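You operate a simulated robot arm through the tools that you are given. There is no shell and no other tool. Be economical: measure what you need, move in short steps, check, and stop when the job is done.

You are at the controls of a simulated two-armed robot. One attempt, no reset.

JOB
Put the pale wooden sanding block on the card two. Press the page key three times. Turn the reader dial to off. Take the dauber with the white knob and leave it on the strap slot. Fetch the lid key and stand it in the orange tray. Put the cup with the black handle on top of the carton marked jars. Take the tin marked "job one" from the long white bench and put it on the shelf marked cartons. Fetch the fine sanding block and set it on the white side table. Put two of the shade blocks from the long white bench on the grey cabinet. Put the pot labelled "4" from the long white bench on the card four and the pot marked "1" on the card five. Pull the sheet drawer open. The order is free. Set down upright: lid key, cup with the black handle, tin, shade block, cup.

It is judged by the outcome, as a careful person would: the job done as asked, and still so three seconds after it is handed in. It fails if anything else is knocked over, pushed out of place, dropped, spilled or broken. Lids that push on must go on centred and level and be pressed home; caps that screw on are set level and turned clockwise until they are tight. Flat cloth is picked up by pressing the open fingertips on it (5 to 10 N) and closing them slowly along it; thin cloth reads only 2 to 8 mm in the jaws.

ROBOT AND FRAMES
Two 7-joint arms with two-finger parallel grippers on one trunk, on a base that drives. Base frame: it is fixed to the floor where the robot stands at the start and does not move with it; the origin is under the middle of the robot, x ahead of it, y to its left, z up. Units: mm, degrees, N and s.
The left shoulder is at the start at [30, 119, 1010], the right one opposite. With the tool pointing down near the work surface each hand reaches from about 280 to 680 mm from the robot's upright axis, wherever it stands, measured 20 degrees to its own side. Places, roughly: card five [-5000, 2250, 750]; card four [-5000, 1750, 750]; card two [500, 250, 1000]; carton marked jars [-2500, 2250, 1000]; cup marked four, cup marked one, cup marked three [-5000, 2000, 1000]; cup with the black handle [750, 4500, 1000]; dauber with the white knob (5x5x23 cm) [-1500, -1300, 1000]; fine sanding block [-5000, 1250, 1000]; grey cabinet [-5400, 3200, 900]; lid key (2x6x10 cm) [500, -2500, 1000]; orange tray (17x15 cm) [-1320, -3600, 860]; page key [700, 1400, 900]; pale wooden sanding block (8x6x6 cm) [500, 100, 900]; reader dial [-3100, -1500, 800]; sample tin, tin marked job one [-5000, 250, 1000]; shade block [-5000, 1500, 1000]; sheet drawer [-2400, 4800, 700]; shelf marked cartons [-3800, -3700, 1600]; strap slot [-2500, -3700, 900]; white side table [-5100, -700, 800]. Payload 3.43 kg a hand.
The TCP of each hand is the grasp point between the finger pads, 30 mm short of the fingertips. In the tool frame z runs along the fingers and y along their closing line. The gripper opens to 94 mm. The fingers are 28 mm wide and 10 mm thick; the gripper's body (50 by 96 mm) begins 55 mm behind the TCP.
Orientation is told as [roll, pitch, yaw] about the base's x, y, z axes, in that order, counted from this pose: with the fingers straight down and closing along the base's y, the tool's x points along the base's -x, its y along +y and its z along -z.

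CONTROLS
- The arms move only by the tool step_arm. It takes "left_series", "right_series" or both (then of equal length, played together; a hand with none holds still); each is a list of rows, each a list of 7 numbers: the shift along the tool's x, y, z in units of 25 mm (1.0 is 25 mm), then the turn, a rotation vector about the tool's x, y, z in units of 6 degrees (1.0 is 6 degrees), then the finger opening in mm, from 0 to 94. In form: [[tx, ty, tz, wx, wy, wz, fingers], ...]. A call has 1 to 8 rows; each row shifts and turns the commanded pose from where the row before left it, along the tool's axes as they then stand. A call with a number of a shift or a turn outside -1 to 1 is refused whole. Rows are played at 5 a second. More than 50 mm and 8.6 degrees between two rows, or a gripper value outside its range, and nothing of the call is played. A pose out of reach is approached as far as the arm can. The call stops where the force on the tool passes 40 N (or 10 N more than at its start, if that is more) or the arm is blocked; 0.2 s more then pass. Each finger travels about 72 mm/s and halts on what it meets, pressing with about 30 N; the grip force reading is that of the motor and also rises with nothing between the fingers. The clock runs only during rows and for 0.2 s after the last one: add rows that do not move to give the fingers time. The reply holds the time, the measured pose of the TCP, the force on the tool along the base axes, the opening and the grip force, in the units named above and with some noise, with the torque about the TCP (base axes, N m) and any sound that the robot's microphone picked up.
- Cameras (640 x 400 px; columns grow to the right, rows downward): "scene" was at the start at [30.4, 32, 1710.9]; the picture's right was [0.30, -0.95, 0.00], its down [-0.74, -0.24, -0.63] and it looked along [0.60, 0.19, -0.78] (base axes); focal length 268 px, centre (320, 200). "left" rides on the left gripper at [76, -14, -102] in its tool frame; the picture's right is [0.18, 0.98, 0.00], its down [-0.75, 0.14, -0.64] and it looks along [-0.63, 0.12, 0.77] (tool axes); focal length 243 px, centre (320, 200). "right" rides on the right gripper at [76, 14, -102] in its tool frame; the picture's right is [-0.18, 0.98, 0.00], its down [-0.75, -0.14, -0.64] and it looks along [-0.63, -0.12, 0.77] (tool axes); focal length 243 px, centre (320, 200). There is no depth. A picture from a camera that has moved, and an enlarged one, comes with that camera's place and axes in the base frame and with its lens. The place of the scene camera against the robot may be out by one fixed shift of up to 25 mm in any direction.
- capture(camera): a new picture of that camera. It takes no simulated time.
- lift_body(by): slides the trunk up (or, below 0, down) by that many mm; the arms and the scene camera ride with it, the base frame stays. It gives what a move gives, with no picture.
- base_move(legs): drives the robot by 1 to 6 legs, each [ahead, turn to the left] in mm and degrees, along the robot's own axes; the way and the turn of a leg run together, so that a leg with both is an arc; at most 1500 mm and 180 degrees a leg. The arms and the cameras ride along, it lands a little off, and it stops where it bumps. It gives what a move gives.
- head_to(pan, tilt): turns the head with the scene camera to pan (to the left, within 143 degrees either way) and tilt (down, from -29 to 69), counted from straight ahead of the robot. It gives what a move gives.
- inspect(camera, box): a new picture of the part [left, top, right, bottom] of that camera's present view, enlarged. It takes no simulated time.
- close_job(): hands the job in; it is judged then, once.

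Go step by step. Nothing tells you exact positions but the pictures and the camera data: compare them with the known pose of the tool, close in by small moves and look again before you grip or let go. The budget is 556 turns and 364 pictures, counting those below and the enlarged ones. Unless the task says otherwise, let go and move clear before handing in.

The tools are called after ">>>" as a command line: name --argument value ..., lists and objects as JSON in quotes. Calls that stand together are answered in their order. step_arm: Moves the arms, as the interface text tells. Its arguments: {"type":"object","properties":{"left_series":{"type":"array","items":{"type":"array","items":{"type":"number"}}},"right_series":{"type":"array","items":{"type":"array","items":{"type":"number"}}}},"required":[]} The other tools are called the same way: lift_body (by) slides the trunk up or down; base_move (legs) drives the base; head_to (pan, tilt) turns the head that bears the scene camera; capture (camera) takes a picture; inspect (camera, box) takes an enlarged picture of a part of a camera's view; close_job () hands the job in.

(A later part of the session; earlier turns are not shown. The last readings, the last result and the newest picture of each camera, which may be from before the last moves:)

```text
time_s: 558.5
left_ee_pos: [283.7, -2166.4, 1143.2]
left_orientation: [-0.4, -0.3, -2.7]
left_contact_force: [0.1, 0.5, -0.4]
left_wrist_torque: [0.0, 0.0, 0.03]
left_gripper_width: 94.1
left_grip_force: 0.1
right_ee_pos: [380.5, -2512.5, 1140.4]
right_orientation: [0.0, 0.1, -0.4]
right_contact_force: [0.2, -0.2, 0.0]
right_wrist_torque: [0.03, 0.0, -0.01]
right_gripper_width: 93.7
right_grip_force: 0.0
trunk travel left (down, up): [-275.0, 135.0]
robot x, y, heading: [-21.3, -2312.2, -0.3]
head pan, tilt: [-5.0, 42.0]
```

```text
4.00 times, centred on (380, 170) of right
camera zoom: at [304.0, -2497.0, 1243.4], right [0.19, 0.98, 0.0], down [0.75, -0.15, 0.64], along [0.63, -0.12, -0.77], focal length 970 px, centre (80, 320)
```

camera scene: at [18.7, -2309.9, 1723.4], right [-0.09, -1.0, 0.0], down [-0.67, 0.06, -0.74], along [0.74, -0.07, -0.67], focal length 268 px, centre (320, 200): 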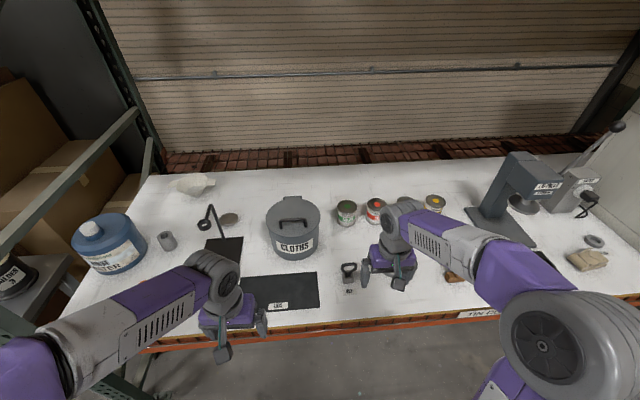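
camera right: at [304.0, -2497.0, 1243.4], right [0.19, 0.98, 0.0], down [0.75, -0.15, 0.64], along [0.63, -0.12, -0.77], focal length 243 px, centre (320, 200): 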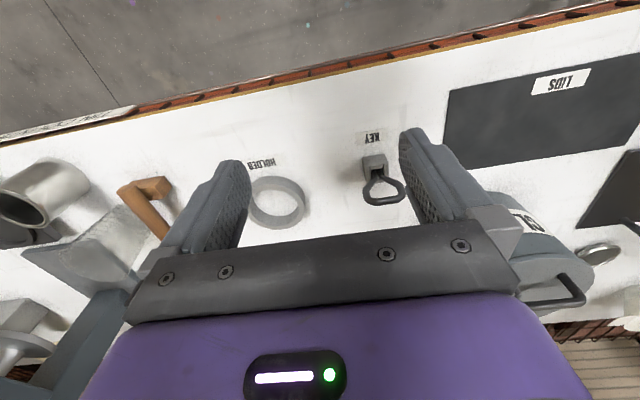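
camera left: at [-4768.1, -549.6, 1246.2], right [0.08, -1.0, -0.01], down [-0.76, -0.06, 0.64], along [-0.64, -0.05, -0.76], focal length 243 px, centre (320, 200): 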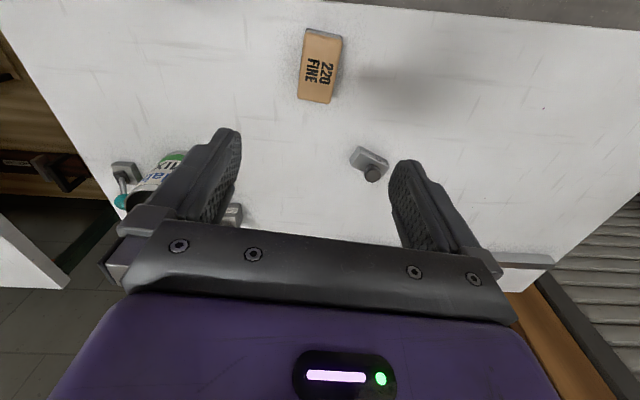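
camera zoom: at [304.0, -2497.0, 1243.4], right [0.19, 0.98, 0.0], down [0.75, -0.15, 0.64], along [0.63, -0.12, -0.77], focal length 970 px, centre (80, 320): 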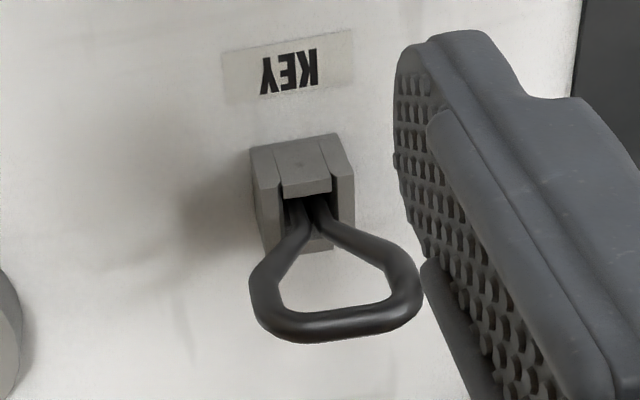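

The key stands in a small holder block with its loop facing me. I'll turn the right hand ~85° to grip the loop front-to-back, first moving above it.

>>> step_arm --right_series '[[-0.91, 0.4, 0, 0, 0, 0, 80], [-0.91, 0.4, 0, 0, 0, 0, 60], [-0.91, 0.4, 0, 0, 0, 0, 50], [-0.91, 0.4, 0, 0, 0, 0, 50], [-0.91, 0.4, 0, 0, 0, 0, 50], [-0.91, 0.4, 0, 0, 0, 0, 50], [0, 0, 0, 0, 0, -1, 50], [0, 0, 0, 0, 0, -1, 50]]'

>>> step_arm --right_series '[[0, 0, 0, 0, 0, -1, 50], [0, 0, 0, 0, 0, -1, 50], [0, 0, 0, 0, 0, -1, 50], [0, 0, 0, 0, 0, -1, 50], [0, 0, 0, 0, 0, -1, 50], [0, 0, 0, 0, 0, -1, 50], [0, 0, 0, 0, 0, -1, 50], [0, 0, 0, 0, 0, -1, 50]]'

>>> step_arm --right_series '[[0, 0, 0, 0, 0, -1, 50], [0, 0, 0, 0, 0, -1, 50], [0, 0, 0, 0, 0, -1, 50], [0, 0, 0, 0, 0, -1, 50]]'

>>> capture --camera "right"

```text
time_s: 560.3
left_ee_pos: [285.8, -2165.4, 1143.6]
left_orientation: [-0.4, -0.3, -2.7]
left_contact_force: [-0.1, -0.3, 0.2]
left_wrist_torque: [-0.03, -0.01, -0.03]
left_gripper_width: 93.9
left_grip_force: 0.1
right_ee_pos: [518.0, -2453.2, 1140.2]
right_orientation: [0.2, 0.1, 11.6]
right_contact_force: [-0.9, -0.5, 0.2]
right_wrist_torque: [0.02, 0.0, 0.0]
right_gripper_width: 50.1
right_grip_force: 0.0
trunk travel left (down, up): [-275.0, 135.0]
robot x, y, heading: [-23.2, -2309.5, 0.1]
head pan, tilt: [-5.0, 42.0]
```

```text
time_s: 562.1
left_ee_pos: [285.8, -2166.0, 1142.9]
left_orientation: [-0.2, -0.3, -2.7]
left_contact_force: [0.3, 0.5, 0.1]
left_wrist_torque: [-0.01, -0.03, 0.02]
left_gripper_width: 94.1
left_grip_force: 0.0
right_ee_pos: [518.8, -2452.6, 1141.4]
right_orientation: [0.1, 0.0, 59.7]
right_contact_force: [0.8, -0.1, -0.2]
right_wrist_torque: [-0.02, 0.03, -0.04]
right_gripper_width: 50.1
right_grip_force: 0.1
trunk travel left (down, up): [-275.0, 135.0]
robot x, y, heading: [-25.2, -2313.2, -0.2]
head pan, tilt: [-5.0, 42.0]
```

```text
time_s: 563.1
left_ee_pos: [284.3, -2166.1, 1143.5]
left_orientation: [-0.3, -0.2, -2.6]
left_contact_force: [-1.0, 0.3, 0.4]
left_wrist_torque: [0.04, -0.04, 0.0]
left_gripper_width: 93.9
left_grip_force: 0.1
right_ee_pos: [519.4, -2454.0, 1141.3]
right_orientation: [0.1, -0.1, 83.6]
right_contact_force: [-0.2, 1.2, 0.9]
right_wrist_torque: [0.0, 0.02, -0.02]
right_gripper_width: 49.9
right_grip_force: 0.1
trunk travel left (down, up): [-275.0, 135.0]
robot x, y, heading: [-21.6, -2312.0, -0.1]
head pan, tilt: [-5.0, 42.0]
```

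```text
165 pictures are left
camera right: at [495.1, -2527.1, 1243.3], right [-0.96, 0.29, 0.0], down [0.22, 0.73, 0.64], along [0.19, 0.61, -0.77], focal length 243 px, centre (320, 200)
```

right: 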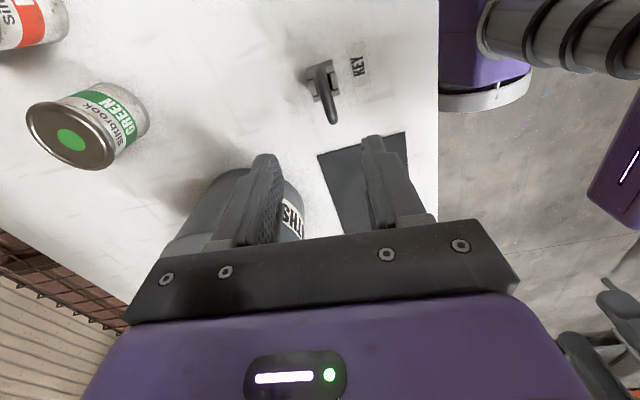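

>>> step_arm --right_series '[[0, 0.35, 0.9, 0, 0, 0, 50], [0, 0, 0.9, 0, 0, 0, 50], [0, 0, 0.8, 0, 0, 0, 50]]'

>>> inspect --camera "right" --box '[240, 40, 420, 200]'

```text
time_s: 563.9
left_ee_pos: [284.9, -2166.4, 1142.2]
left_orientation: [-0.3, -0.2, -2.8]
left_contact_force: [-0.7, 0.9, 0.9]
left_wrist_torque: [0.02, -0.03, -0.03]
left_gripper_width: 94.0
left_grip_force: 0.1
right_ee_pos: [509.2, -2452.9, 1076.3]
right_orientation: [0.2, 0.1, 83.5]
right_contact_force: [-0.3, -0.4, 0.4]
right_wrist_torque: [0.0, 0.0, -0.01]
right_gripper_width: 49.9
right_grip_force: 0.0
trunk travel left (down, up): [-275.0, 135.0]
robot x, y, heading: [-23.7, -2311.4, -0.1]
head pan, tilt: [-5.0, 42.0]
```

```text
2.50 times, centred on (330, 120) of right
camera zoom: at [485.6, -2525.4, 1177.5], right [-0.96, 0.29, 0.0], down [0.23, 0.73, 0.64], along [0.19, 0.61, -0.77], focal length 606 px, centre (295, 400)
```

zoom: 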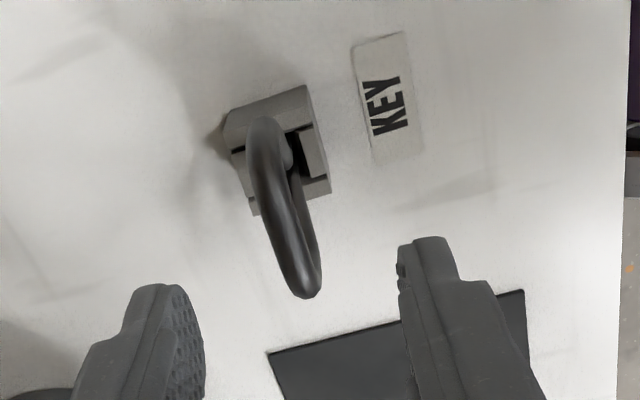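

>>> step_arm --right_series '[[0.25, -0.12, 0.8, 0, 0, 0, 50], [0, 0, 0.8, 0, 0, 0, 50], [0, 0, 0.8, 0, 0, 0, 50]]'

>>> capture --camera "right"

>>> inspect --camera "scene" --box '[310, 220, 410, 300]'

```text
time_s: 564.7
left_ee_pos: [285.5, -2167.3, 1142.9]
left_orientation: [-0.3, -0.2, -2.7]
left_contact_force: [-0.1, 0.6, 0.6]
left_wrist_torque: [0.01, 0.03, 0.04]
left_gripper_width: 93.9
left_grip_force: 0.0
right_ee_pos: [513.6, -2458.2, 1016.8]
right_orientation: [0.1, -0.1, 83.5]
right_contact_force: [0.2, -0.2, 0.7]
right_wrist_torque: [-0.01, 0.02, -0.01]
right_gripper_width: 50.0
right_grip_force: 0.1
trunk travel left (down, up): [-275.0, 135.0]
robot x, y, heading: [-22.8, -2313.0, -0.1]
head pan, tilt: [-5.0, 42.0]
```

```text
163 pictures are left
camera right: at [489.6, -2531.9, 1118.3], right [-0.96, 0.29, 0.0], down [0.23, 0.73, 0.64], along [0.19, 0.61, -0.77], focal length 243 px, centre (320, 200)
```

right: 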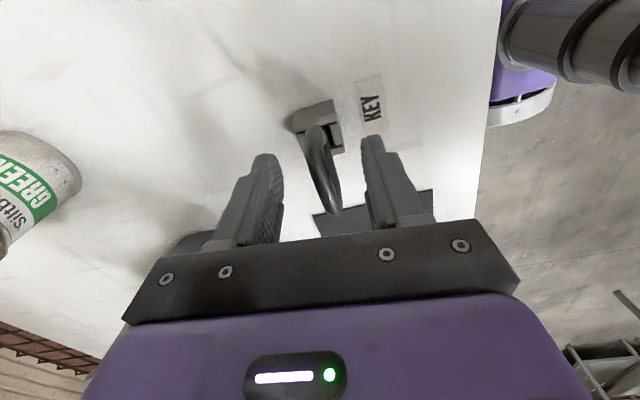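

```text
5.00 times, centred on (360, 260) of scene
camera zoom: at [19.3, -2310.1, 1723.3], right [-0.09, -1.0, 0.0], down [-0.67, 0.06, -0.74], along [0.74, -0.07, -0.67], focal length 1340 px, centre (120, -100)
```

zoom: 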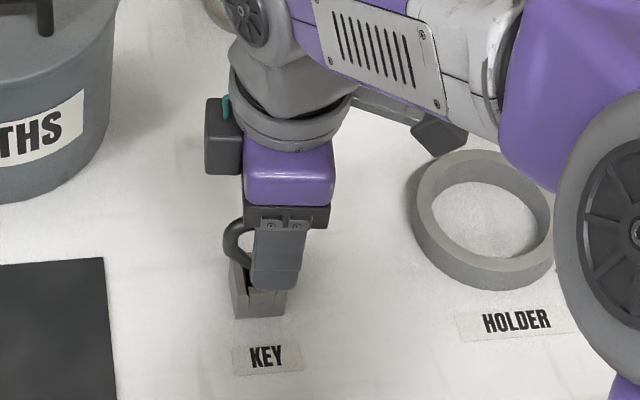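

>>> step_arm --right_series '[[-0.34, 0, 0.3, 0, 0, 0, 50], [0, 0, 0.4, 0, 0, 0, 50], [0, 0, 0, 0, 0, 0, 30], [0, 0, 0, 0, 0, 0, 10], [0, 0, 0, 0, 0, 0, 0], [0, 0, 0, 0, 0, 0, 0]]'

>>> capture --camera "right"

>>> inspect --camera "scene" --box '[310, 220, 410, 300]'

```text
time_s: 566.1
left_ee_pos: [285.0, -2167.2, 1143.8]
left_orientation: [-0.3, -0.3, -2.7]
left_contact_force: [0.2, -0.2, -0.6]
left_wrist_torque: [0.02, 0.01, -0.04]
left_gripper_width: 94.0
left_grip_force: 0.1
right_ee_pos: [512.5, -2449.4, 998.9]
right_orientation: [0.1, 0.0, 83.4]
right_contact_force: [-0.1, -0.5, -0.1]
right_wrist_torque: [0.03, 0.02, -0.02]
right_gripper_width: 13.4
right_grip_force: 30.0
trunk travel left (down, up): [-275.0, 135.0]
robot x, y, heading: [-18.4, -2313.9, 0.0]
head pan, tilt: [-5.0, 42.0]
```

```text
161 pictures are left
camera right: at [489.1, -2523.9, 1101.4], right [-0.96, 0.29, 0.0], down [0.23, 0.73, 0.64], along [0.19, 0.61, -0.77], focal length 243 px, centre (320, 200)
```

right: 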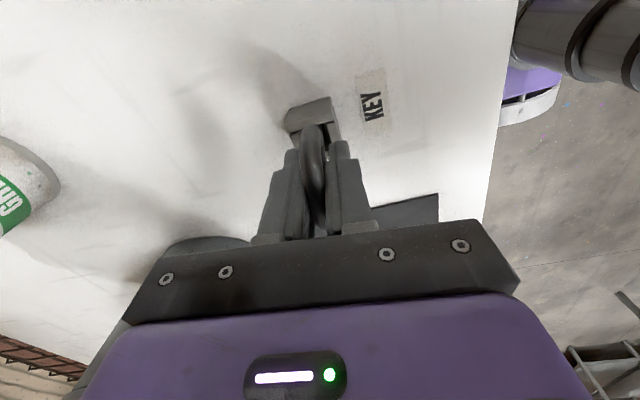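

```text
5.00 times, centred on (360, 260) of scene
camera zoom: at [18.7, -2309.9, 1723.4], right [-0.09, -1.0, 0.0], down [-0.67, 0.06, -0.74], along [0.74, -0.07, -0.67], focal length 1340 px, centre (120, -100)
```

zoom: 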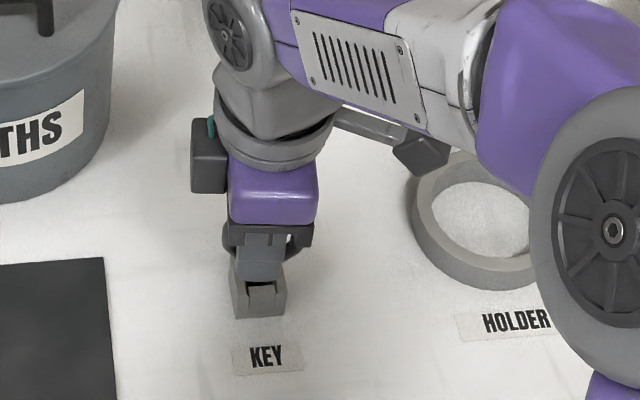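

Gripped (13 mm). Lifting straight up.

>>> step_arm --right_series '[[0, 0, -0.4, 0, 0, 0, 0], [0, 0, -0.6, 0, 0, 0, 0], [0, 0, -0.8, 0, 0, 0, 0], [0, 0, -0.8, 0, 0, 0, 0], [0, 0, -1, 0, 0, 0, 0], [0, 0, -1, 0, 0, 0, 0]]'

>>> capture --camera "right"

>>> inspect --camera "scene" --box '[300, 190, 420, 300]'

```text
time_s: 567.5
left_ee_pos: [284.4, -2164.3, 1143.8]
left_orientation: [-0.3, -0.3, -2.7]
left_contact_force: [0.6, 0.3, -0.2]
left_wrist_torque: [0.01, 0.0, 0.02]
left_gripper_width: 94.1
left_grip_force: 0.1
right_ee_pos: [513.9, -2450.0, 1114.1]
right_orientation: [0.0, 0.0, 83.6]
right_contact_force: [1.2, 0.0, -0.6]
right_wrist_torque: [0.01, 0.01, -0.02]
right_gripper_width: 13.1
right_grip_force: 29.9
trunk travel left (down, up): [-275.0, 135.0]
robot x, y, heading: [-26.2, -2310.0, -0.1]
head pan, tilt: [-5.0, 42.0]
```

```text
159 pictures are left
camera right: at [490.1, -2524.5, 1215.8], right [-0.96, 0.29, 0.0], down [0.23, 0.73, 0.64], along [0.19, 0.61, -0.77], focal length 243 px, centre (320, 200)
```

right: 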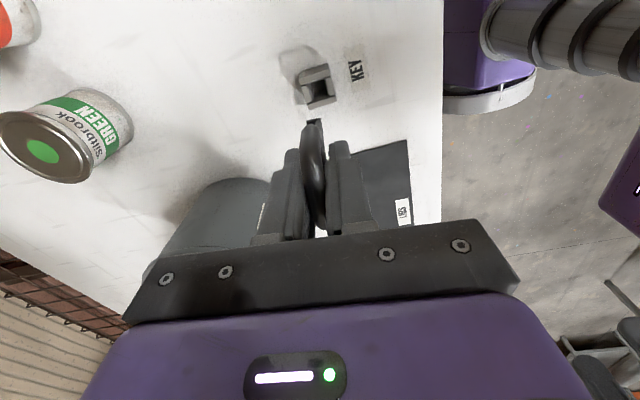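

```text
3.64 times, centred on (360, 245) of scene
camera zoom: at [18.4, -2309.8, 1723.4], right [-0.09, -1.0, 0.0], down [-0.67, 0.06, -0.74], along [0.74, -0.07, -0.67], focal length 974 px, centre (174, 36)
```

zoom: 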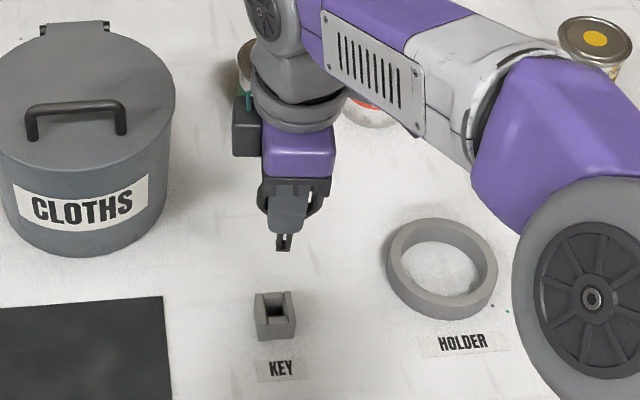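

The key is out of its holder. Folding the arm and driving to the dauber on the middle bench.

>>> step_arm --right_series '[[0.37, 1, -0.2, 0, 0, 0, 0], [0.37, 1, -0.2, 0, 0, 0, 0], [0.37, 1, -0.2, 0, 0, 0, 0], [0.37, 1, -0.2, 0, 0, 0, 0], [0.37, 1, -0.2, 0, 0, 0, 0], [0.37, 1, -0.2, 0, 0, 0, 0], [0.37, 1, -0.2, 0, 0, 0, 0], [0.37, 1, -0.2, 0, 0, 0, 0]]'

>>> base_move --legs '[[-500, 0], [0, 90], [1160, 0], [0, 90], [330, 0]]'

>>> head_to --pan 5 --tilt 35

>>> capture --camera "scene"

```text
time_s: 569.3
left_ee_pos: [284.6, -2166.5, 1143.3]
left_orientation: [-0.2, -0.3, -2.7]
left_contact_force: [0.6, 0.7, 0.0]
left_wrist_torque: [0.0, -0.05, -0.02]
left_gripper_width: 94.0
left_grip_force: 0.2
right_ee_pos: [305.9, -2501.0, 1152.8]
right_orientation: [0.0, -0.1, 83.5]
right_contact_force: [-0.8, -0.6, -0.7]
right_wrist_torque: [0.01, 0.0, -0.02]
right_gripper_width: 13.3
right_grip_force: 29.9
trunk travel left (down, up): [-275.0, 135.0]
robot x, y, heading: [-21.9, -2313.0, -0.1]
head pan, tilt: [-5.0, 42.0]
```

```text
time_s: 587.3
left_ee_pos: [-1163.7, -1278.0, 1143.1]
left_orientation: [-0.4, -0.3, 176.7]
left_contact_force: [-0.7, 1.3, 0.2]
left_wrist_torque: [0.01, -0.01, 0.01]
left_gripper_width: 93.9
left_grip_force: 0.0
right_ee_pos: [-1181.4, -943.5, 1154.2]
right_orientation: [0.2, 0.0, -97.2]
right_contact_force: [-0.5, 0.3, -1.7]
right_wrist_torque: [0.01, 0.0, 0.0]
right_gripper_width: 13.3
right_grip_force: 30.2
trunk travel left (down, up): [-275.0, 135.0]
robot x, y, heading: [-851.7, -1135.8, 179.1]
head pan, tilt: [-5.0, 42.0]
```

```text
time_s: 588.0
left_ee_pos: [-1162.7, -1278.1, 1142.6]
left_orientation: [-0.3, -0.3, 176.6]
left_contact_force: [0.2, -0.8, 0.5]
left_wrist_torque: [0.01, -0.01, 0.02]
left_gripper_width: 94.2
left_grip_force: 0.1
right_ee_pos: [-1181.2, -944.7, 1153.4]
right_orientation: [0.1, 0.0, -97.2]
right_contact_force: [-0.2, 1.5, 0.6]
right_wrist_torque: [0.0, 0.01, 0.0]
right_gripper_width: 13.2
right_grip_force: 29.2
trunk travel left (down, up): [-275.0, 135.0]
robot x, y, heading: [-854.4, -1134.7, 178.9]
head pan, tilt: [5.0, 35.0]
```

```text
157 pictures are left
camera scene: at [-923.4, -1134.4, 1733.8], right [-0.07, 1.0, 0.0], down [0.57, 0.04, -0.82], along [-0.82, -0.06, -0.57], focal length 268 px, centre (320, 200)
```

scene: 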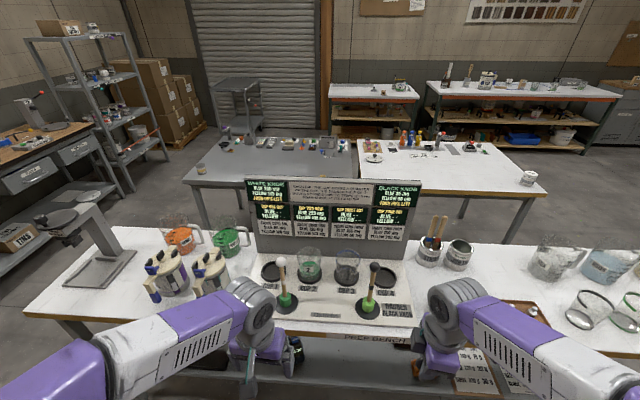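

>>> inspect --camera "scene" --box '[240, 230, 400, 350]'

>>> capture --camera "left"

```text
3.33 times, centred on (320, 290) of scene
camera zoom: at [-923.4, -1134.4, 1733.8], right [-0.07, 1.0, 0.0], down [0.57, 0.04, -0.82], along [-0.82, -0.06, -0.57], focal length 893 px, centre (320, -100)
```

zoom: 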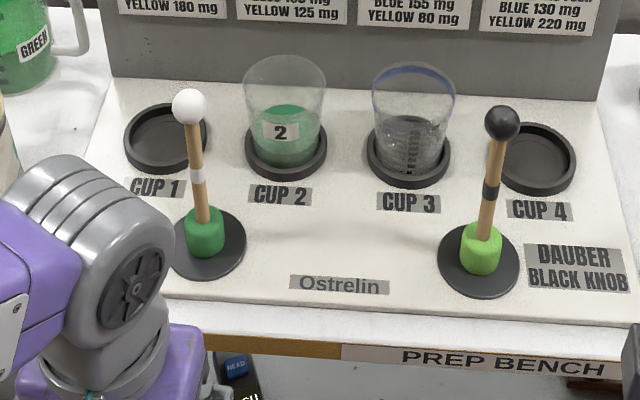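

```text
155 pictures are left
camera left: at [-1086.1, -1267.6, 1245.4], right [0.12, -0.99, -0.01], down [-0.76, -0.1, 0.65], along [-0.64, -0.08, -0.76], focal length 243 px, centre (320, 200)
```

left: 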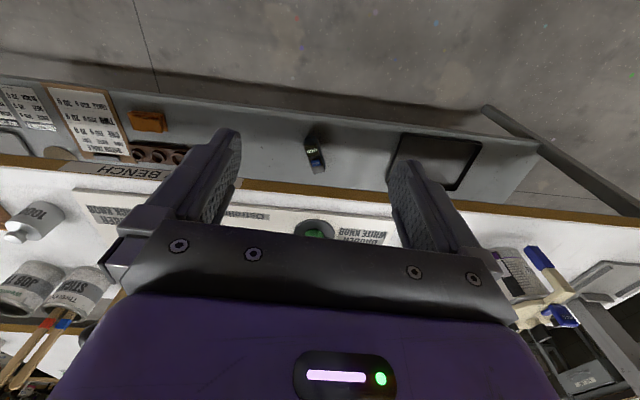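

The white-knob dauber stands at about [-1469,-1300], knob at z≈1095. I'll pitch the left hand near-horizontal to grip its rod from the side.

>>> step_arm --left_series '[[0, 0, 0, 0, -1, 0, 80], [0, 0, 0, 0, -1, 0, 60], [0, 0, 0, 0, -1, 0, 60], [0, 0, 0, 0, -1, 0, 60], [0, 0, 0, 0, -1, 0, 60], [0, 0, 0, 0, -1, 0, 60], [0, 0, 0, 0, -1, 0, 60], [0, 0, 0, 0, -1, 0, 60]]'

>>> step_arm --left_series '[[0, 0, 0, 0, -1, 0, 60], [0, 0, 0, 0, -1, 0, 60], [0, 0, 0, 0, -1, 0, 60], [0, 0, 0, 0, -1, 0, 60]]'

>>> capture --camera "left"

```text
time_s: 589.8
left_ee_pos: [-1213.2, -1268.8, 1193.0]
left_orientation: [-0.5, -48.3, 177.0]
left_contact_force: [0.3, 0.5, 0.3]
left_wrist_torque: [0.02, -0.01, -0.01]
left_gripper_width: 60.1
left_grip_force: 0.1
left hand out of reach, approached as far as the arm can: row 5, 6, 7, 8
right_ee_pos: [-1181.2, -943.9, 1153.3]
right_orientation: [0.1, 0.0, -97.2]
right_contact_force: [0.3, 0.4, -0.8]
right_wrist_torque: [0.01, 0.02, 0.02]
right_gripper_width: 13.7
right_grip_force: 30.3
trunk travel left (down, up): [-275.0, 135.0]
robot x, y, heading: [-848.5, -1135.2, 179.0]
head pan, tilt: [5.0, 35.0]
```

```text
time_s: 590.8
left_ee_pos: [-1271.8, -1256.8, 1245.6]
left_orientation: [-1.0, -72.2, 177.4]
left_contact_force: [-0.1, -0.2, 1.1]
left_wrist_torque: [-0.01, 0.01, -0.02]
left_gripper_width: 60.1
left_grip_force: 0.0
left hand out of reach, approached as far as the arm can: row 1, 2, 3, 4
right_ee_pos: [-1180.2, -943.3, 1153.5]
right_orientation: [0.1, -0.1, -97.3]
right_contact_force: [0.4, -0.7, -0.6]
right_wrist_torque: [-0.02, -0.04, -0.04]
right_gripper_width: 13.0
right_grip_force: 29.9
trunk travel left (down, up): [-275.0, 135.0]
robot x, y, heading: [-852.3, -1134.4, 179.3]
head pan, tilt: [5.0, 35.0]
```

```text
154 pictures are left
camera left: at [-1152.6, -1248.9, 1204.3], right [0.0, -0.98, -0.18], down [0.37, -0.17, 0.91], along [-0.93, -0.06, 0.37], focal length 243 px, centre (320, 200)
```

left: 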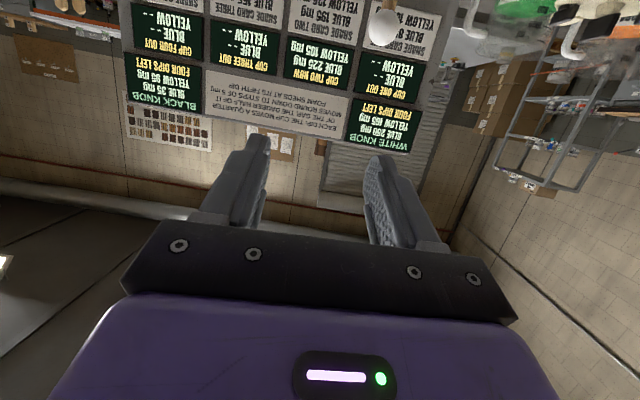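

>>> step_arm --left_series '[[0.95, 0.25, 0.5, 0, 0, 0, 60], [0.95, 0.25, 0.6, 0, 0, 0, 60], [0.95, 0.25, 0.8, 0, 0, 0, 60], [0.95, 0.25, 0.8, 0, 0, 0, 60], [0.95, 0.25, 0.8, 0, 0, 0, 60], [0.95, 0.25, 0.8, 0, 0, 0, 60], [0.95, 0.25, 0.8, 0, 0, 0, 60]]'

>>> capture --camera "left"

```text
time_s: 592.4
left_ee_pos: [-1350.6, -1287.6, 1086.8]
left_orientation: [-0.4, -72.4, 177.1]
left_contact_force: [-0.5, 0.2, -0.5]
left_wrist_torque: [0.02, 0.01, 0.05]
left_gripper_width: 59.9
left_grip_force: 0.0
left hand out of reach, approached as far as the arm can: row 1, 2, 7
right_ee_pos: [-1180.9, -941.5, 1152.5]
right_orientation: [0.1, -0.2, -97.3]
right_contact_force: [-0.8, 0.1, -0.5]
right_wrist_torque: [-0.01, -0.02, 0.01]
right_gripper_width: 13.2
right_grip_force: 29.8
trunk travel left (down, up): [-275.0, 135.0]
robot x, y, heading: [-852.3, -1138.2, 179.3]
head pan, tilt: [5.0, 35.0]
```

```text
153 pictures are left
camera left: at [-1230.5, -1279.2, 1045.9], right [0.0, -0.98, -0.18], down [0.37, -0.16, 0.91], along [-0.93, -0.07, 0.37], focal length 243 px, centre (320, 200)
```

left: 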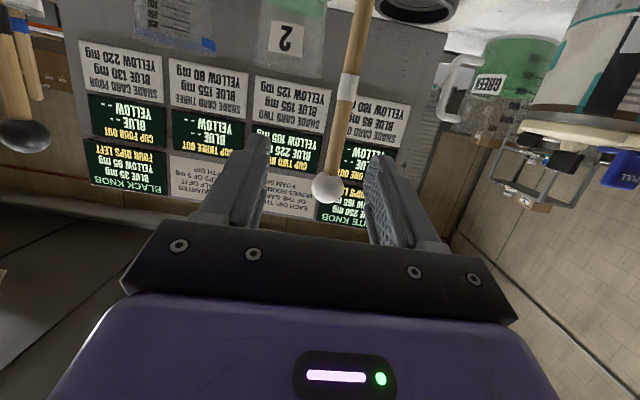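

>>> step_arm --left_series '[[-0.1, 0.14, 0.9, 0, 0, 0, 60], [-0.1, 0.14, 0.9, 0, 0, 0, 60], [-0.1, 0.14, 0.9, 0, 0, 0, 60], [-0.1, 0.14, 0.5, 0, 0, 0, 60]]'

>>> capture --camera "left"

>>> inspect --camera "scene" --box '[200, 220, 360, 340]'

```text
time_s: 593.4
left_ee_pos: [-1431.1, -1300.6, 1072.4]
left_orientation: [-0.9, -72.2, 177.4]
left_contact_force: [0.2, 0.8, 0.2]
left_wrist_torque: [0.01, 0.06, 0.0]
left_gripper_width: 60.2
left_grip_force: 0.0
left hand out of reach, approached as far as the arm can: row 2
right_ee_pos: [-1181.4, -943.2, 1153.1]
right_orientation: [0.1, -0.2, -97.2]
right_contact_force: [0.6, 0.1, -0.8]
right_wrist_torque: [0.02, 0.03, 0.01]
right_gripper_width: 13.0
right_grip_force: 30.3
trunk travel left (down, up): [-275.0, 135.0]
robot x, y, heading: [-854.0, -1138.2, 179.3]
head pan, tilt: [5.0, 35.0]
```

```text
152 pictures are left
camera left: at [-1311.1, -1291.9, 1031.5], right [0.0, -0.98, -0.18], down [0.37, -0.17, 0.91], along [-0.93, -0.06, 0.37], focal length 243 px, centre (320, 200)
```

left: 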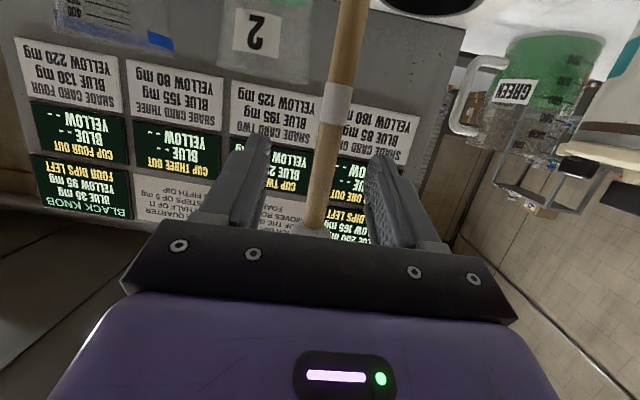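

```text
3.33 times, centred on (280, 280) of scene
camera zoom: at [-923.6, -1134.1, 1733.9], right [-0.07, 1.0, 0.0], down [0.57, 0.04, -0.82], along [-0.82, -0.06, -0.57], focal length 893 px, centre (453, -67)
```

zoom: 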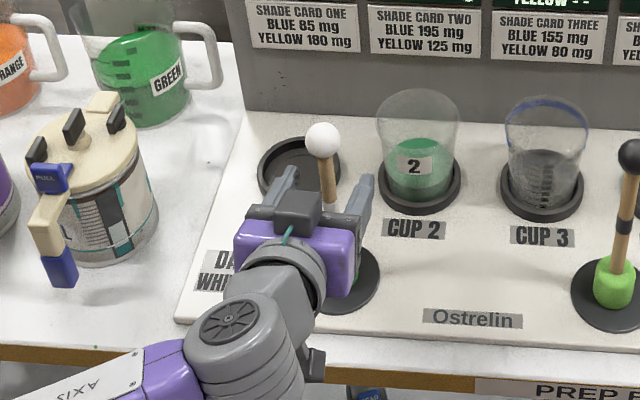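

>>> step_arm --left_series '[[-0.15, 0, 0.7, 0, 0, 0, 60], [-0.15, 0, 0.6, 0, 0, 0, 60]]'

>>> inspect --camera "scene" --box '[220, 220, 340, 310]'

>>> capture --camera "left"

```text
time_s: 594.0
left_ee_pos: [-1464.2, -1298.8, 1069.0]
left_orientation: [-1.0, -72.3, 177.5]
left_contact_force: [-0.9, 0.3, 0.3]
left_wrist_torque: [0.01, -0.03, 0.01]
left_gripper_width: 60.3
left_grip_force: 0.1
right_ee_pos: [-1181.9, -943.7, 1153.5]
right_orientation: [0.1, 0.0, -97.2]
right_contact_force: [0.9, 0.0, -0.3]
right_wrist_torque: [0.01, 0.0, 0.0]
right_gripper_width: 13.4
right_grip_force: 29.6
trunk travel left (down, up): [-275.0, 135.0]
robot x, y, heading: [-854.5, -1134.3, 179.1]
head pan, tilt: [5.0, 35.0]
```

```text
4.44 times, centred on (280, 265) of scene
camera zoom: at [-923.7, -1134.6, 1733.9], right [-0.07, 1.0, 0.0], down [0.57, 0.04, -0.82], along [-0.82, -0.06, -0.57], focal length 1191 px, centre (498, -89)
```

zoom: 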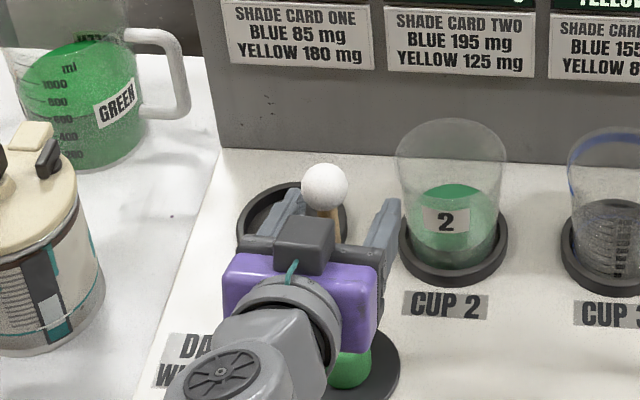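

```text
149 pictures are left
camera left: at [-1344.2, -1290.7, 1028.3], right [0.0, -0.98, -0.18], down [0.37, -0.17, 0.91], along [-0.93, -0.06, 0.37], focal length 243 px, centre (320, 200)
```

left: 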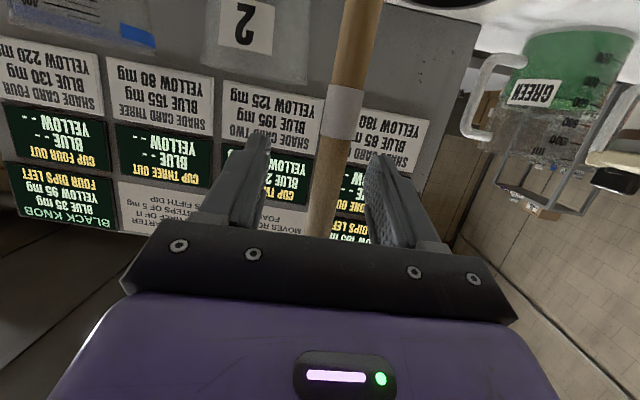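

The rod is at the grasp point. Small side correction, then closing.

>>> step_arm --left_series '[[0, 0.14, 0, 0, 0, 0, 60], [0, 0, 0, 0, 0, 0, 40], [0, 0, 0, 0, 0, 0, 25], [0, 0, 0, 0, 0, 0, 10], [0, 0, 0, 0, 0, 0, 0], [0, 0, 0, 0, 0, 0, 0]]'

>>> step_arm --left_series '[[-0.38, 0, -0.12, 0, 0, 0, 0], [-0.57, 0, -0.18, 0, 0, 0, 0], [-0.76, 0, -0.25, 0, 0, 0, 0], [-0.76, 0, -0.25, 0, 0, 0, 0]]'

>>> capture --camera "scene"

```text
time_s: 595.4
left_ee_pos: [-1465.5, -1303.6, 1068.4]
left_orientation: [-1.0, -72.2, 177.6]
left_contact_force: [-0.4, 0.3, 0.3]
left_wrist_torque: [0.01, -0.02, 0.01]
left_gripper_width: 17.7
left_grip_force: 30.1
right_ee_pos: [-1181.3, -943.5, 1152.4]
right_orientation: [0.1, -0.1, -97.1]
right_contact_force: [0.3, 0.1, -0.3]
right_wrist_torque: [0.0, 0.01, 0.01]
right_gripper_width: 13.1
right_grip_force: 30.4
trunk travel left (down, up): [-275.0, 135.0]
robot x, y, heading: [-853.8, -1136.8, 178.8]
head pan, tilt: [5.0, 35.0]
```

```text
time_s: 596.4
left_ee_pos: [-1464.6, -1302.8, 1133.1]
left_orientation: [-1.0, -72.3, 177.4]
left_contact_force: [0.0, -0.2, -0.6]
left_wrist_torque: [-0.04, 0.0, -0.04]
left_gripper_width: 17.4
left_grip_force: 29.4
right_ee_pos: [-1181.6, -943.5, 1152.5]
right_orientation: [0.1, 0.0, -97.1]
right_contact_force: [-0.1, 0.2, -1.0]
right_wrist_torque: [-0.02, 0.01, -0.01]
right_gripper_width: 13.4
right_grip_force: 29.5
trunk travel left (down, up): [-275.0, 135.0]
robot x, y, heading: [-853.4, -1136.2, 179.1]
head pan, tilt: [5.0, 35.0]
```

```text
148 pictures are left
camera scene: at [-923.4, -1134.2, 1733.9], right [-0.07, 1.0, 0.0], down [0.57, 0.04, -0.82], along [-0.82, -0.06, -0.57], focal length 268 px, centre (320, 200)
```

scene: 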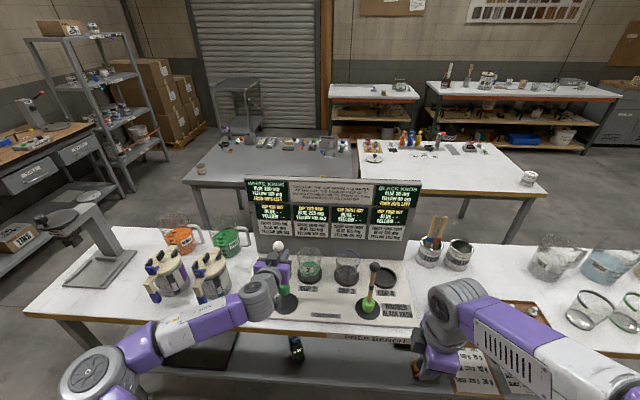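

>>> inspect --camera "scene" --box '[220, 220, 340, 330]'

```text
3.64 times, centred on (280, 275) of scene
camera zoom: at [-923.4, -1134.2, 1733.9], right [-0.07, 1.0, 0.0], down [0.57, 0.04, -0.82], along [-0.82, -0.06, -0.57], focal length 974 px, centre (466, -73)
```

zoom: 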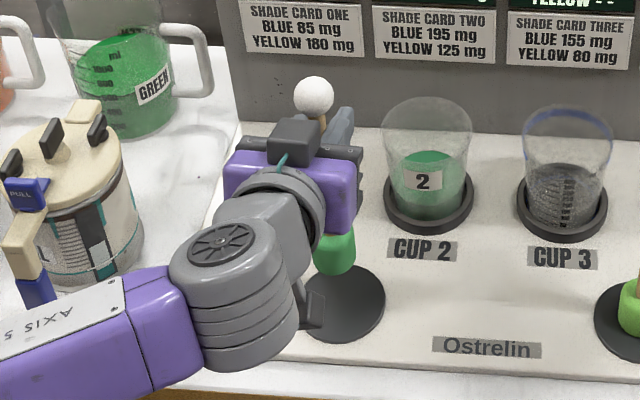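

The dauber is up. Raising it clear, then driving to the south side to see the tray and the slot.

>>> step_arm --left_series '[[-0.95, 0, -0.31, 0, 0, 0, 0], [-0.95, 0, -0.31, 0, 0, 0, 0], [-0.95, 0, -0.31, 0, 0, 0, 0], [-0.95, 0, -0.31, 0, 0, 0, 0]]'

>>> base_move --legs '[[-350, 0], [0, 90], [1450, 0], [0, -88], [650, 0], [0, 88]]'

>>> head_to --pan 0 --tilt 25

>>> capture --camera "scene"

```text
time_s: 597.4
left_ee_pos: [-1464.1, -1301.8, 1235.3]
left_orientation: [-1.2, -72.4, 177.6]
left_contact_force: [-0.1, -0.5, 0.3]
left_wrist_torque: [-0.02, -0.04, 0.01]
left_gripper_width: 17.5
left_grip_force: 29.8
right_ee_pos: [-1181.3, -943.1, 1153.5]
right_orientation: [0.1, -0.1, -97.2]
right_contact_force: [0.6, -0.3, -1.0]
right_wrist_torque: [0.01, -0.01, -0.01]
right_gripper_width: 13.3
right_grip_force: 29.6
trunk travel left (down, up): [-275.0, 135.0]
robot x, y, heading: [-854.3, -1136.4, 178.9]
head pan, tilt: [5.0, 35.0]
```

```text
time_s: 621.0
left_ee_pos: [-1050.4, -3200.6, 1234.4]
left_orientation: [-1.0, -72.3, -92.3]
left_contact_force: [-0.6, 0.0, -1.1]
left_wrist_torque: [-0.01, 0.02, -0.03]
left_gripper_width: 17.2
left_grip_force: 30.4
right_ee_pos: [-1410.8, -2916.4, 1153.9]
right_orientation: [0.1, 0.0, -7.2]
right_contact_force: [0.2, 1.0, -0.3]
right_wrist_torque: [0.02, 0.04, -0.02]
right_gripper_width: 13.5
right_grip_force: 30.1
trunk travel left (down, up): [-275.0, 135.0]
robot x, y, heading: [-1218.2, -2589.2, -90.7]
head pan, tilt: [5.0, 35.0]
```

```text
time_s: 621.7
left_ee_pos: [-1050.8, -3200.1, 1235.5]
left_orientation: [-1.0, -72.2, -92.5]
left_contact_force: [-0.6, -0.6, -1.3]
left_wrist_torque: [0.0, 0.04, -0.02]
left_gripper_width: 17.7
left_grip_force: 29.9
right_ee_pos: [-1410.2, -2916.0, 1153.4]
right_orientation: [0.2, 0.0, -7.1]
right_contact_force: [0.2, -0.2, -1.1]
right_wrist_torque: [-0.03, 0.02, -0.03]
right_gripper_width: 13.3
right_grip_force: 30.3
trunk travel left (down, up): [-275.0, 135.0]
robot x, y, heading: [-1218.7, -2587.2, -90.7]
head pan, tilt: [0.0, 25.0]
```

```text
146 pictures are left
camera scene: at [-1230.6, -2642.9, 1749.6], right [-1.0, 0.01, 0.0], down [0.01, 0.42, -0.91], along [-0.01, -0.91, -0.42], focal length 268 px, centre (320, 200)
```

scene: 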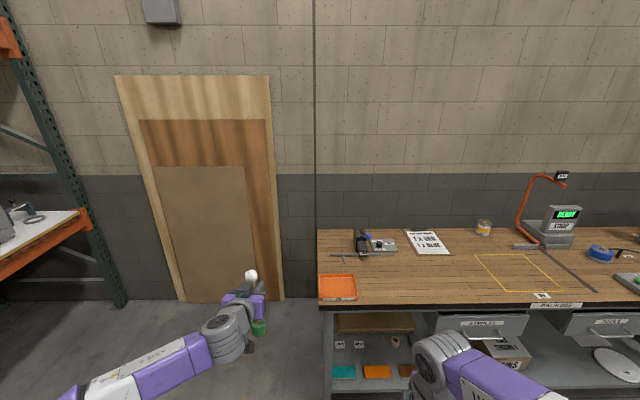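

>>> inspect --camera "scene" --box '[300, 220, 460, 320]'

>>> inspect --camera "scene" --box '[460, 160, 640, 320]'

```text
4.00 times, centred on (380, 270) of scene
camera zoom: at [-1230.6, -2642.9, 1749.6], right [-1.0, 0.01, 0.0], down [0.01, 0.42, -0.91], along [-0.01, -0.91, -0.42], focal length 1072 px, centre (80, -80)
```

zoom: 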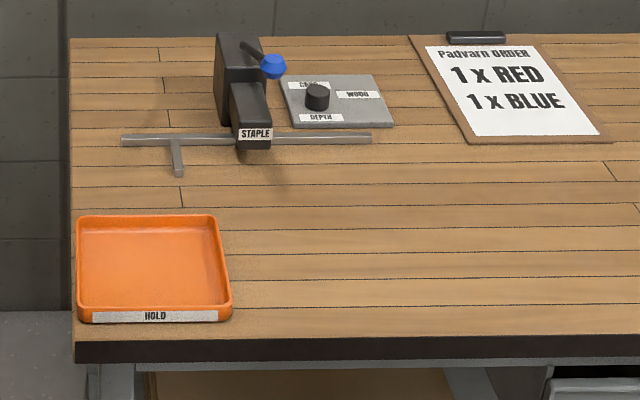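

```text
2.50 times, centred on (550, 240) of scene
camera zoom: at [-1230.6, -2642.9, 1749.6], right [-1.0, 0.01, 0.0], down [0.01, 0.42, -0.91], along [-0.01, -0.91, -0.42], focal length 670 px, centre (-255, 100)
```

zoom: 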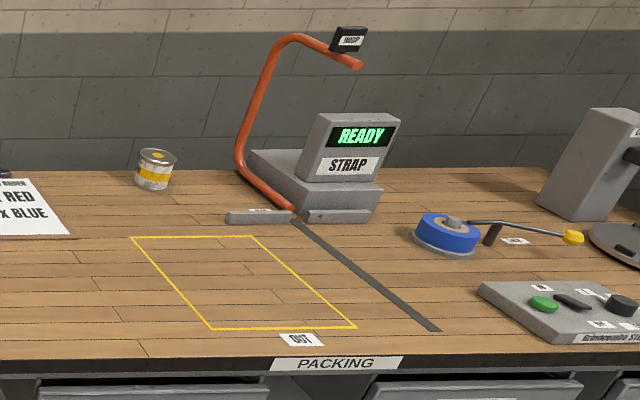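

The tray ("HOLD") is an empty flat tray at about [-1300,-3598]; the strap slot is the dark groove at x≈-2460, y -3550…-3890. I'll do the key in the tray first.

>>> base_move --legs '[[480, 0]]'

>>> head_to --pan -8 --tilt 45

>>> capture --camera "scene"

>>> capture --camera "right"

```text
time_s: 624.5
left_ee_pos: [-1057.4, -3673.4, 1234.8]
left_orientation: [-1.1, -72.2, -92.4]
left_contact_force: [-0.4, -0.4, -1.1]
left_wrist_torque: [-0.01, 0.03, 0.0]
left_gripper_width: 17.4
left_grip_force: 30.4
right_ee_pos: [-1417.5, -3390.0, 1153.8]
right_orientation: [0.1, 0.0, -7.2]
right_contact_force: [-0.9, 0.1, -0.6]
right_wrist_torque: [0.0, -0.03, 0.01]
right_gripper_width: 13.4
right_grip_force: 30.2
trunk travel left (down, up): [-275.0, 135.0]
robot x, y, heading: [-1224.2, -3062.2, -90.6]
head pan, tilt: [0.0, 25.0]
```

```text
time_s: 625.4
left_ee_pos: [-1057.6, -3672.0, 1234.4]
left_orientation: [-1.0, -72.3, -92.6]
left_contact_force: [-0.2, 0.1, -0.4]
left_wrist_torque: [0.0, 0.0, 0.03]
left_gripper_width: 17.6
left_grip_force: 30.1
right_ee_pos: [-1416.9, -3388.7, 1153.1]
right_orientation: [0.0, 0.1, -7.2]
right_contact_force: [0.8, 0.2, 1.0]
right_wrist_torque: [0.01, 0.0, -0.03]
right_gripper_width: 13.3
right_grip_force: 29.4
trunk travel left (down, up): [-275.0, 135.0]
robot x, y, heading: [-1225.5, -3061.7, -90.8]
head pan, tilt: [-8.0, 45.0]
```

```text
143 pictures are left
camera scene: at [-1248.3, -3103.8, 1719.1], right [-0.99, 0.15, 0.0], down [0.11, 0.7, -0.71], along [-0.11, -0.7, -0.71], focal length 268 px, centre (320, 200)
```

scene: 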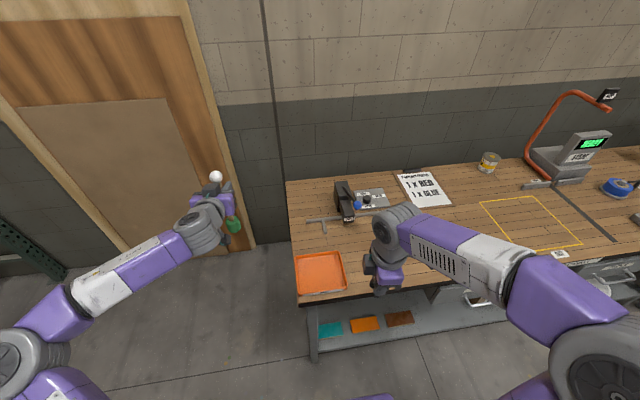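

```text
142 pictures are left
camera right: at [-1492.0, -3365.6, 1255.6], right [0.31, 0.95, 0.0], down [0.73, -0.24, 0.64], along [0.61, -0.2, -0.77], focal length 243 px, centre (320, 200)
```

right: 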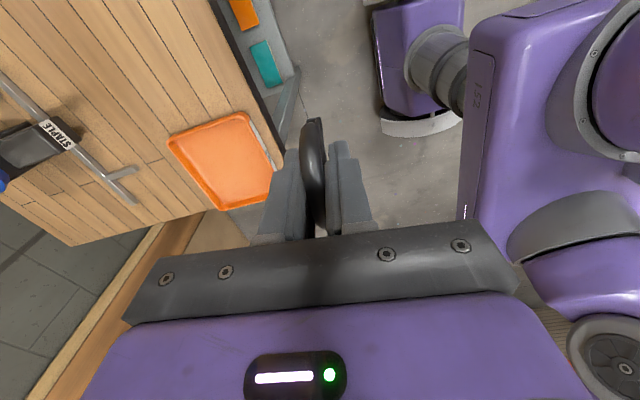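

>>> inspect --camera "scene" --box '[340, 200, 440, 300]'

>>> inspect --camera "right" --box '[270, 90, 370, 190]'

```text
4.00 times, centred on (390, 250) of scene
camera zoom: at [-1248.3, -3103.8, 1719.1], right [-0.99, 0.15, 0.0], down [0.11, 0.7, -0.71], along [-0.11, -0.7, -0.71], focal length 1072 px, centre (40, 0)
```

zoom: 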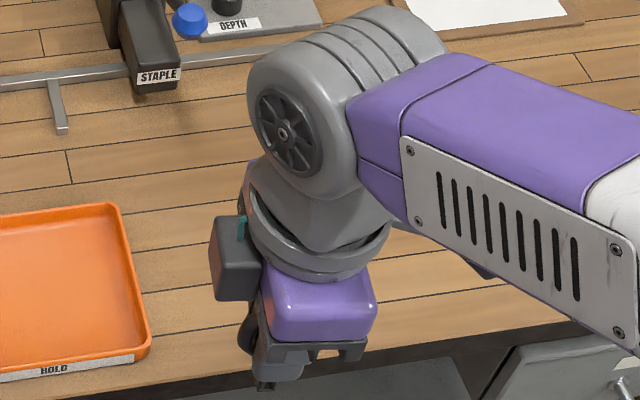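

```text
4.00 times, centred on (320, 140) of right
camera zoom: at [-1492.0, -3365.6, 1255.6], right [0.31, 0.95, 0.0], down [0.73, -0.24, 0.64], along [0.61, -0.2, -0.77], focal length 970 px, centre (320, 440)
```

zoom: 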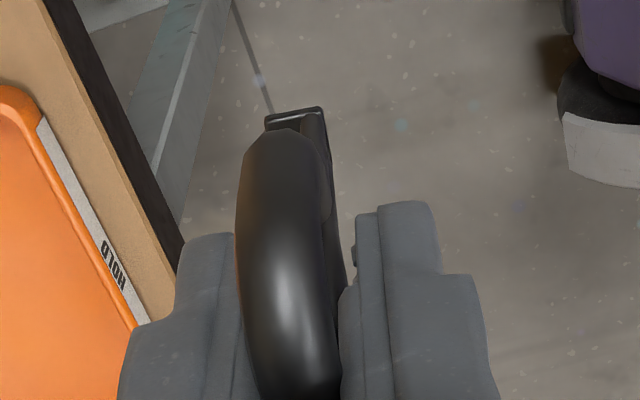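

>>> step_arm --right_series '[[-0.63, -0.94, 0, 0, 0, 0, 0], [-0.63, -0.94, 0, 0, 0, 0, 0], [-0.63, -0.94, 0, 0, 0, 0, 0], [-0.63, -0.94, 0, 0, 0, 0, 0], [-0.63, -0.94, 0, 0, 0, 0, 0], [-0.63, -0.94, 0, 0, 0, 0, 0], [-0.63, -0.94, 0, 0, 0, 0, 0], [-0.63, -0.94, 0, 0, 0, 0, 0]]'

>>> step_arm --right_series '[[0, 0, 1, 0, 0, 0, 0], [0, 0, 1, 0, 0, 0, 0], [0, 0, 1, 0, 0, 0, 0], [0, 0, 1, 0, 0, 0, 0], [0, 0, 0.6, 0, 0, 0, 0]]'

>>> capture --camera "right"

>>> inspect --camera "scene" --box '[270, 200, 390, 320]'

```text
time_s: 627.2
left_ee_pos: [-1056.9, -3674.1, 1234.6]
left_orientation: [-1.1, -72.2, -92.4]
left_contact_force: [0.4, -0.8, -0.7]
left_wrist_torque: [-0.04, 0.03, -0.01]
left_gripper_width: 17.5
left_grip_force: 30.4
right_ee_pos: [-1317.1, -3593.9, 1153.1]
right_orientation: [0.0, 0.0, -7.2]
right_contact_force: [0.1, -0.6, -0.3]
right_wrist_torque: [0.03, -0.03, 0.0]
right_gripper_width: 13.4
right_grip_force: 30.0
trunk travel left (down, up): [-275.0, 135.0]
robot x, y, heading: [-1224.2, -3067.1, -90.8]
head pan, tilt: [-8.0, 45.0]
```

```text
time_s: 628.4
left_ee_pos: [-1057.5, -3673.6, 1235.5]
left_orientation: [-1.1, -72.3, -92.5]
left_contact_force: [0.2, -0.4, -1.1]
left_wrist_torque: [-0.01, -0.01, 0.0]
left_gripper_width: 17.7
left_grip_force: 30.1
right_ee_pos: [-1315.9, -3594.3, 1040.0]
right_orientation: [-0.1, -0.2, -7.3]
right_contact_force: [-0.9, 0.1, -0.4]
right_wrist_torque: [0.01, -0.02, -0.01]
right_gripper_width: 13.5
right_grip_force: 29.9
trunk travel left (down, up): [-275.0, 135.0]
robot x, y, heading: [-1221.3, -3062.6, -90.8]
head pan, tilt: [-8.0, 45.0]
```

```text
139 pictures are left
camera right: at [-1390.5, -3569.1, 1141.8], right [0.31, 0.95, 0.0], down [0.73, -0.24, 0.64], along [0.61, -0.2, -0.77], focal length 243 px, centre (320, 200)
```

right: 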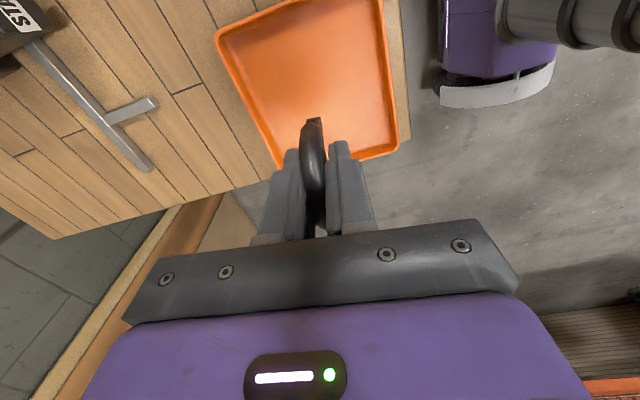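

```text
3.33 times, centred on (330, 260) of scene
camera zoom: at [-1248.4, -3104.2, 1719.0], right [-0.99, 0.15, 0.0], down [0.11, 0.7, -0.71], along [-0.11, -0.7, -0.71], focal length 893 px, centre (287, 0)
```

zoom: 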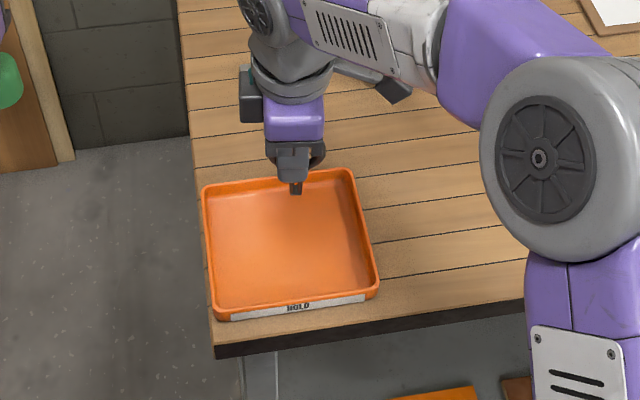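

Key is over the tray's middle. Lowering carefully.

>>> step_arm --right_series '[[0.2, 0, 0.8, 0, 0, 0, 0], [0.1, 0, 0.6, 0, 0, 0, 0], [0, 0, 0.4, 0, 0, 0, 0]]'

>>> inspect --camera "scene" --box '[280, 220, 380, 300]'

```text
time_s: 629.2
left_ee_pos: [-1057.1, -3672.5, 1234.2]
left_orientation: [-1.0, -72.3, -92.4]
left_contact_force: [-0.3, -0.2, -0.9]
left_wrist_torque: [-0.03, 0.04, 0.04]
left_gripper_width: 17.3
left_grip_force: 30.7
right_ee_pos: [-1324.3, -3590.8, 995.4]
right_orientation: [0.1, 0.0, -7.1]
right_contact_force: [0.2, -1.0, -0.8]
right_wrist_torque: [0.01, 0.0, 0.03]
right_gripper_width: 13.7
right_grip_force: 29.8
trunk travel left (down, up): [-275.0, 135.0]
robot x, y, heading: [-1223.8, -3058.6, -90.6]
head pan, tilt: [-8.0, 45.0]
```

```text
5.00 times, centred on (330, 260) of scene
camera zoom: at [-1248.3, -3104.3, 1719.0], right [-0.99, 0.15, 0.0], down [0.11, 0.7, -0.71], along [-0.11, -0.7, -0.71], focal length 1340 px, centre (270, -100)
```

zoom: 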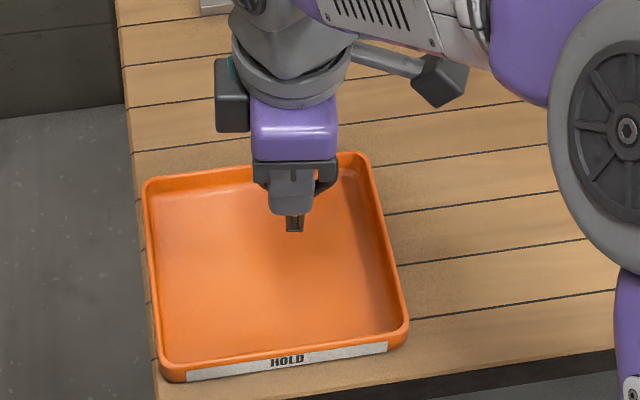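

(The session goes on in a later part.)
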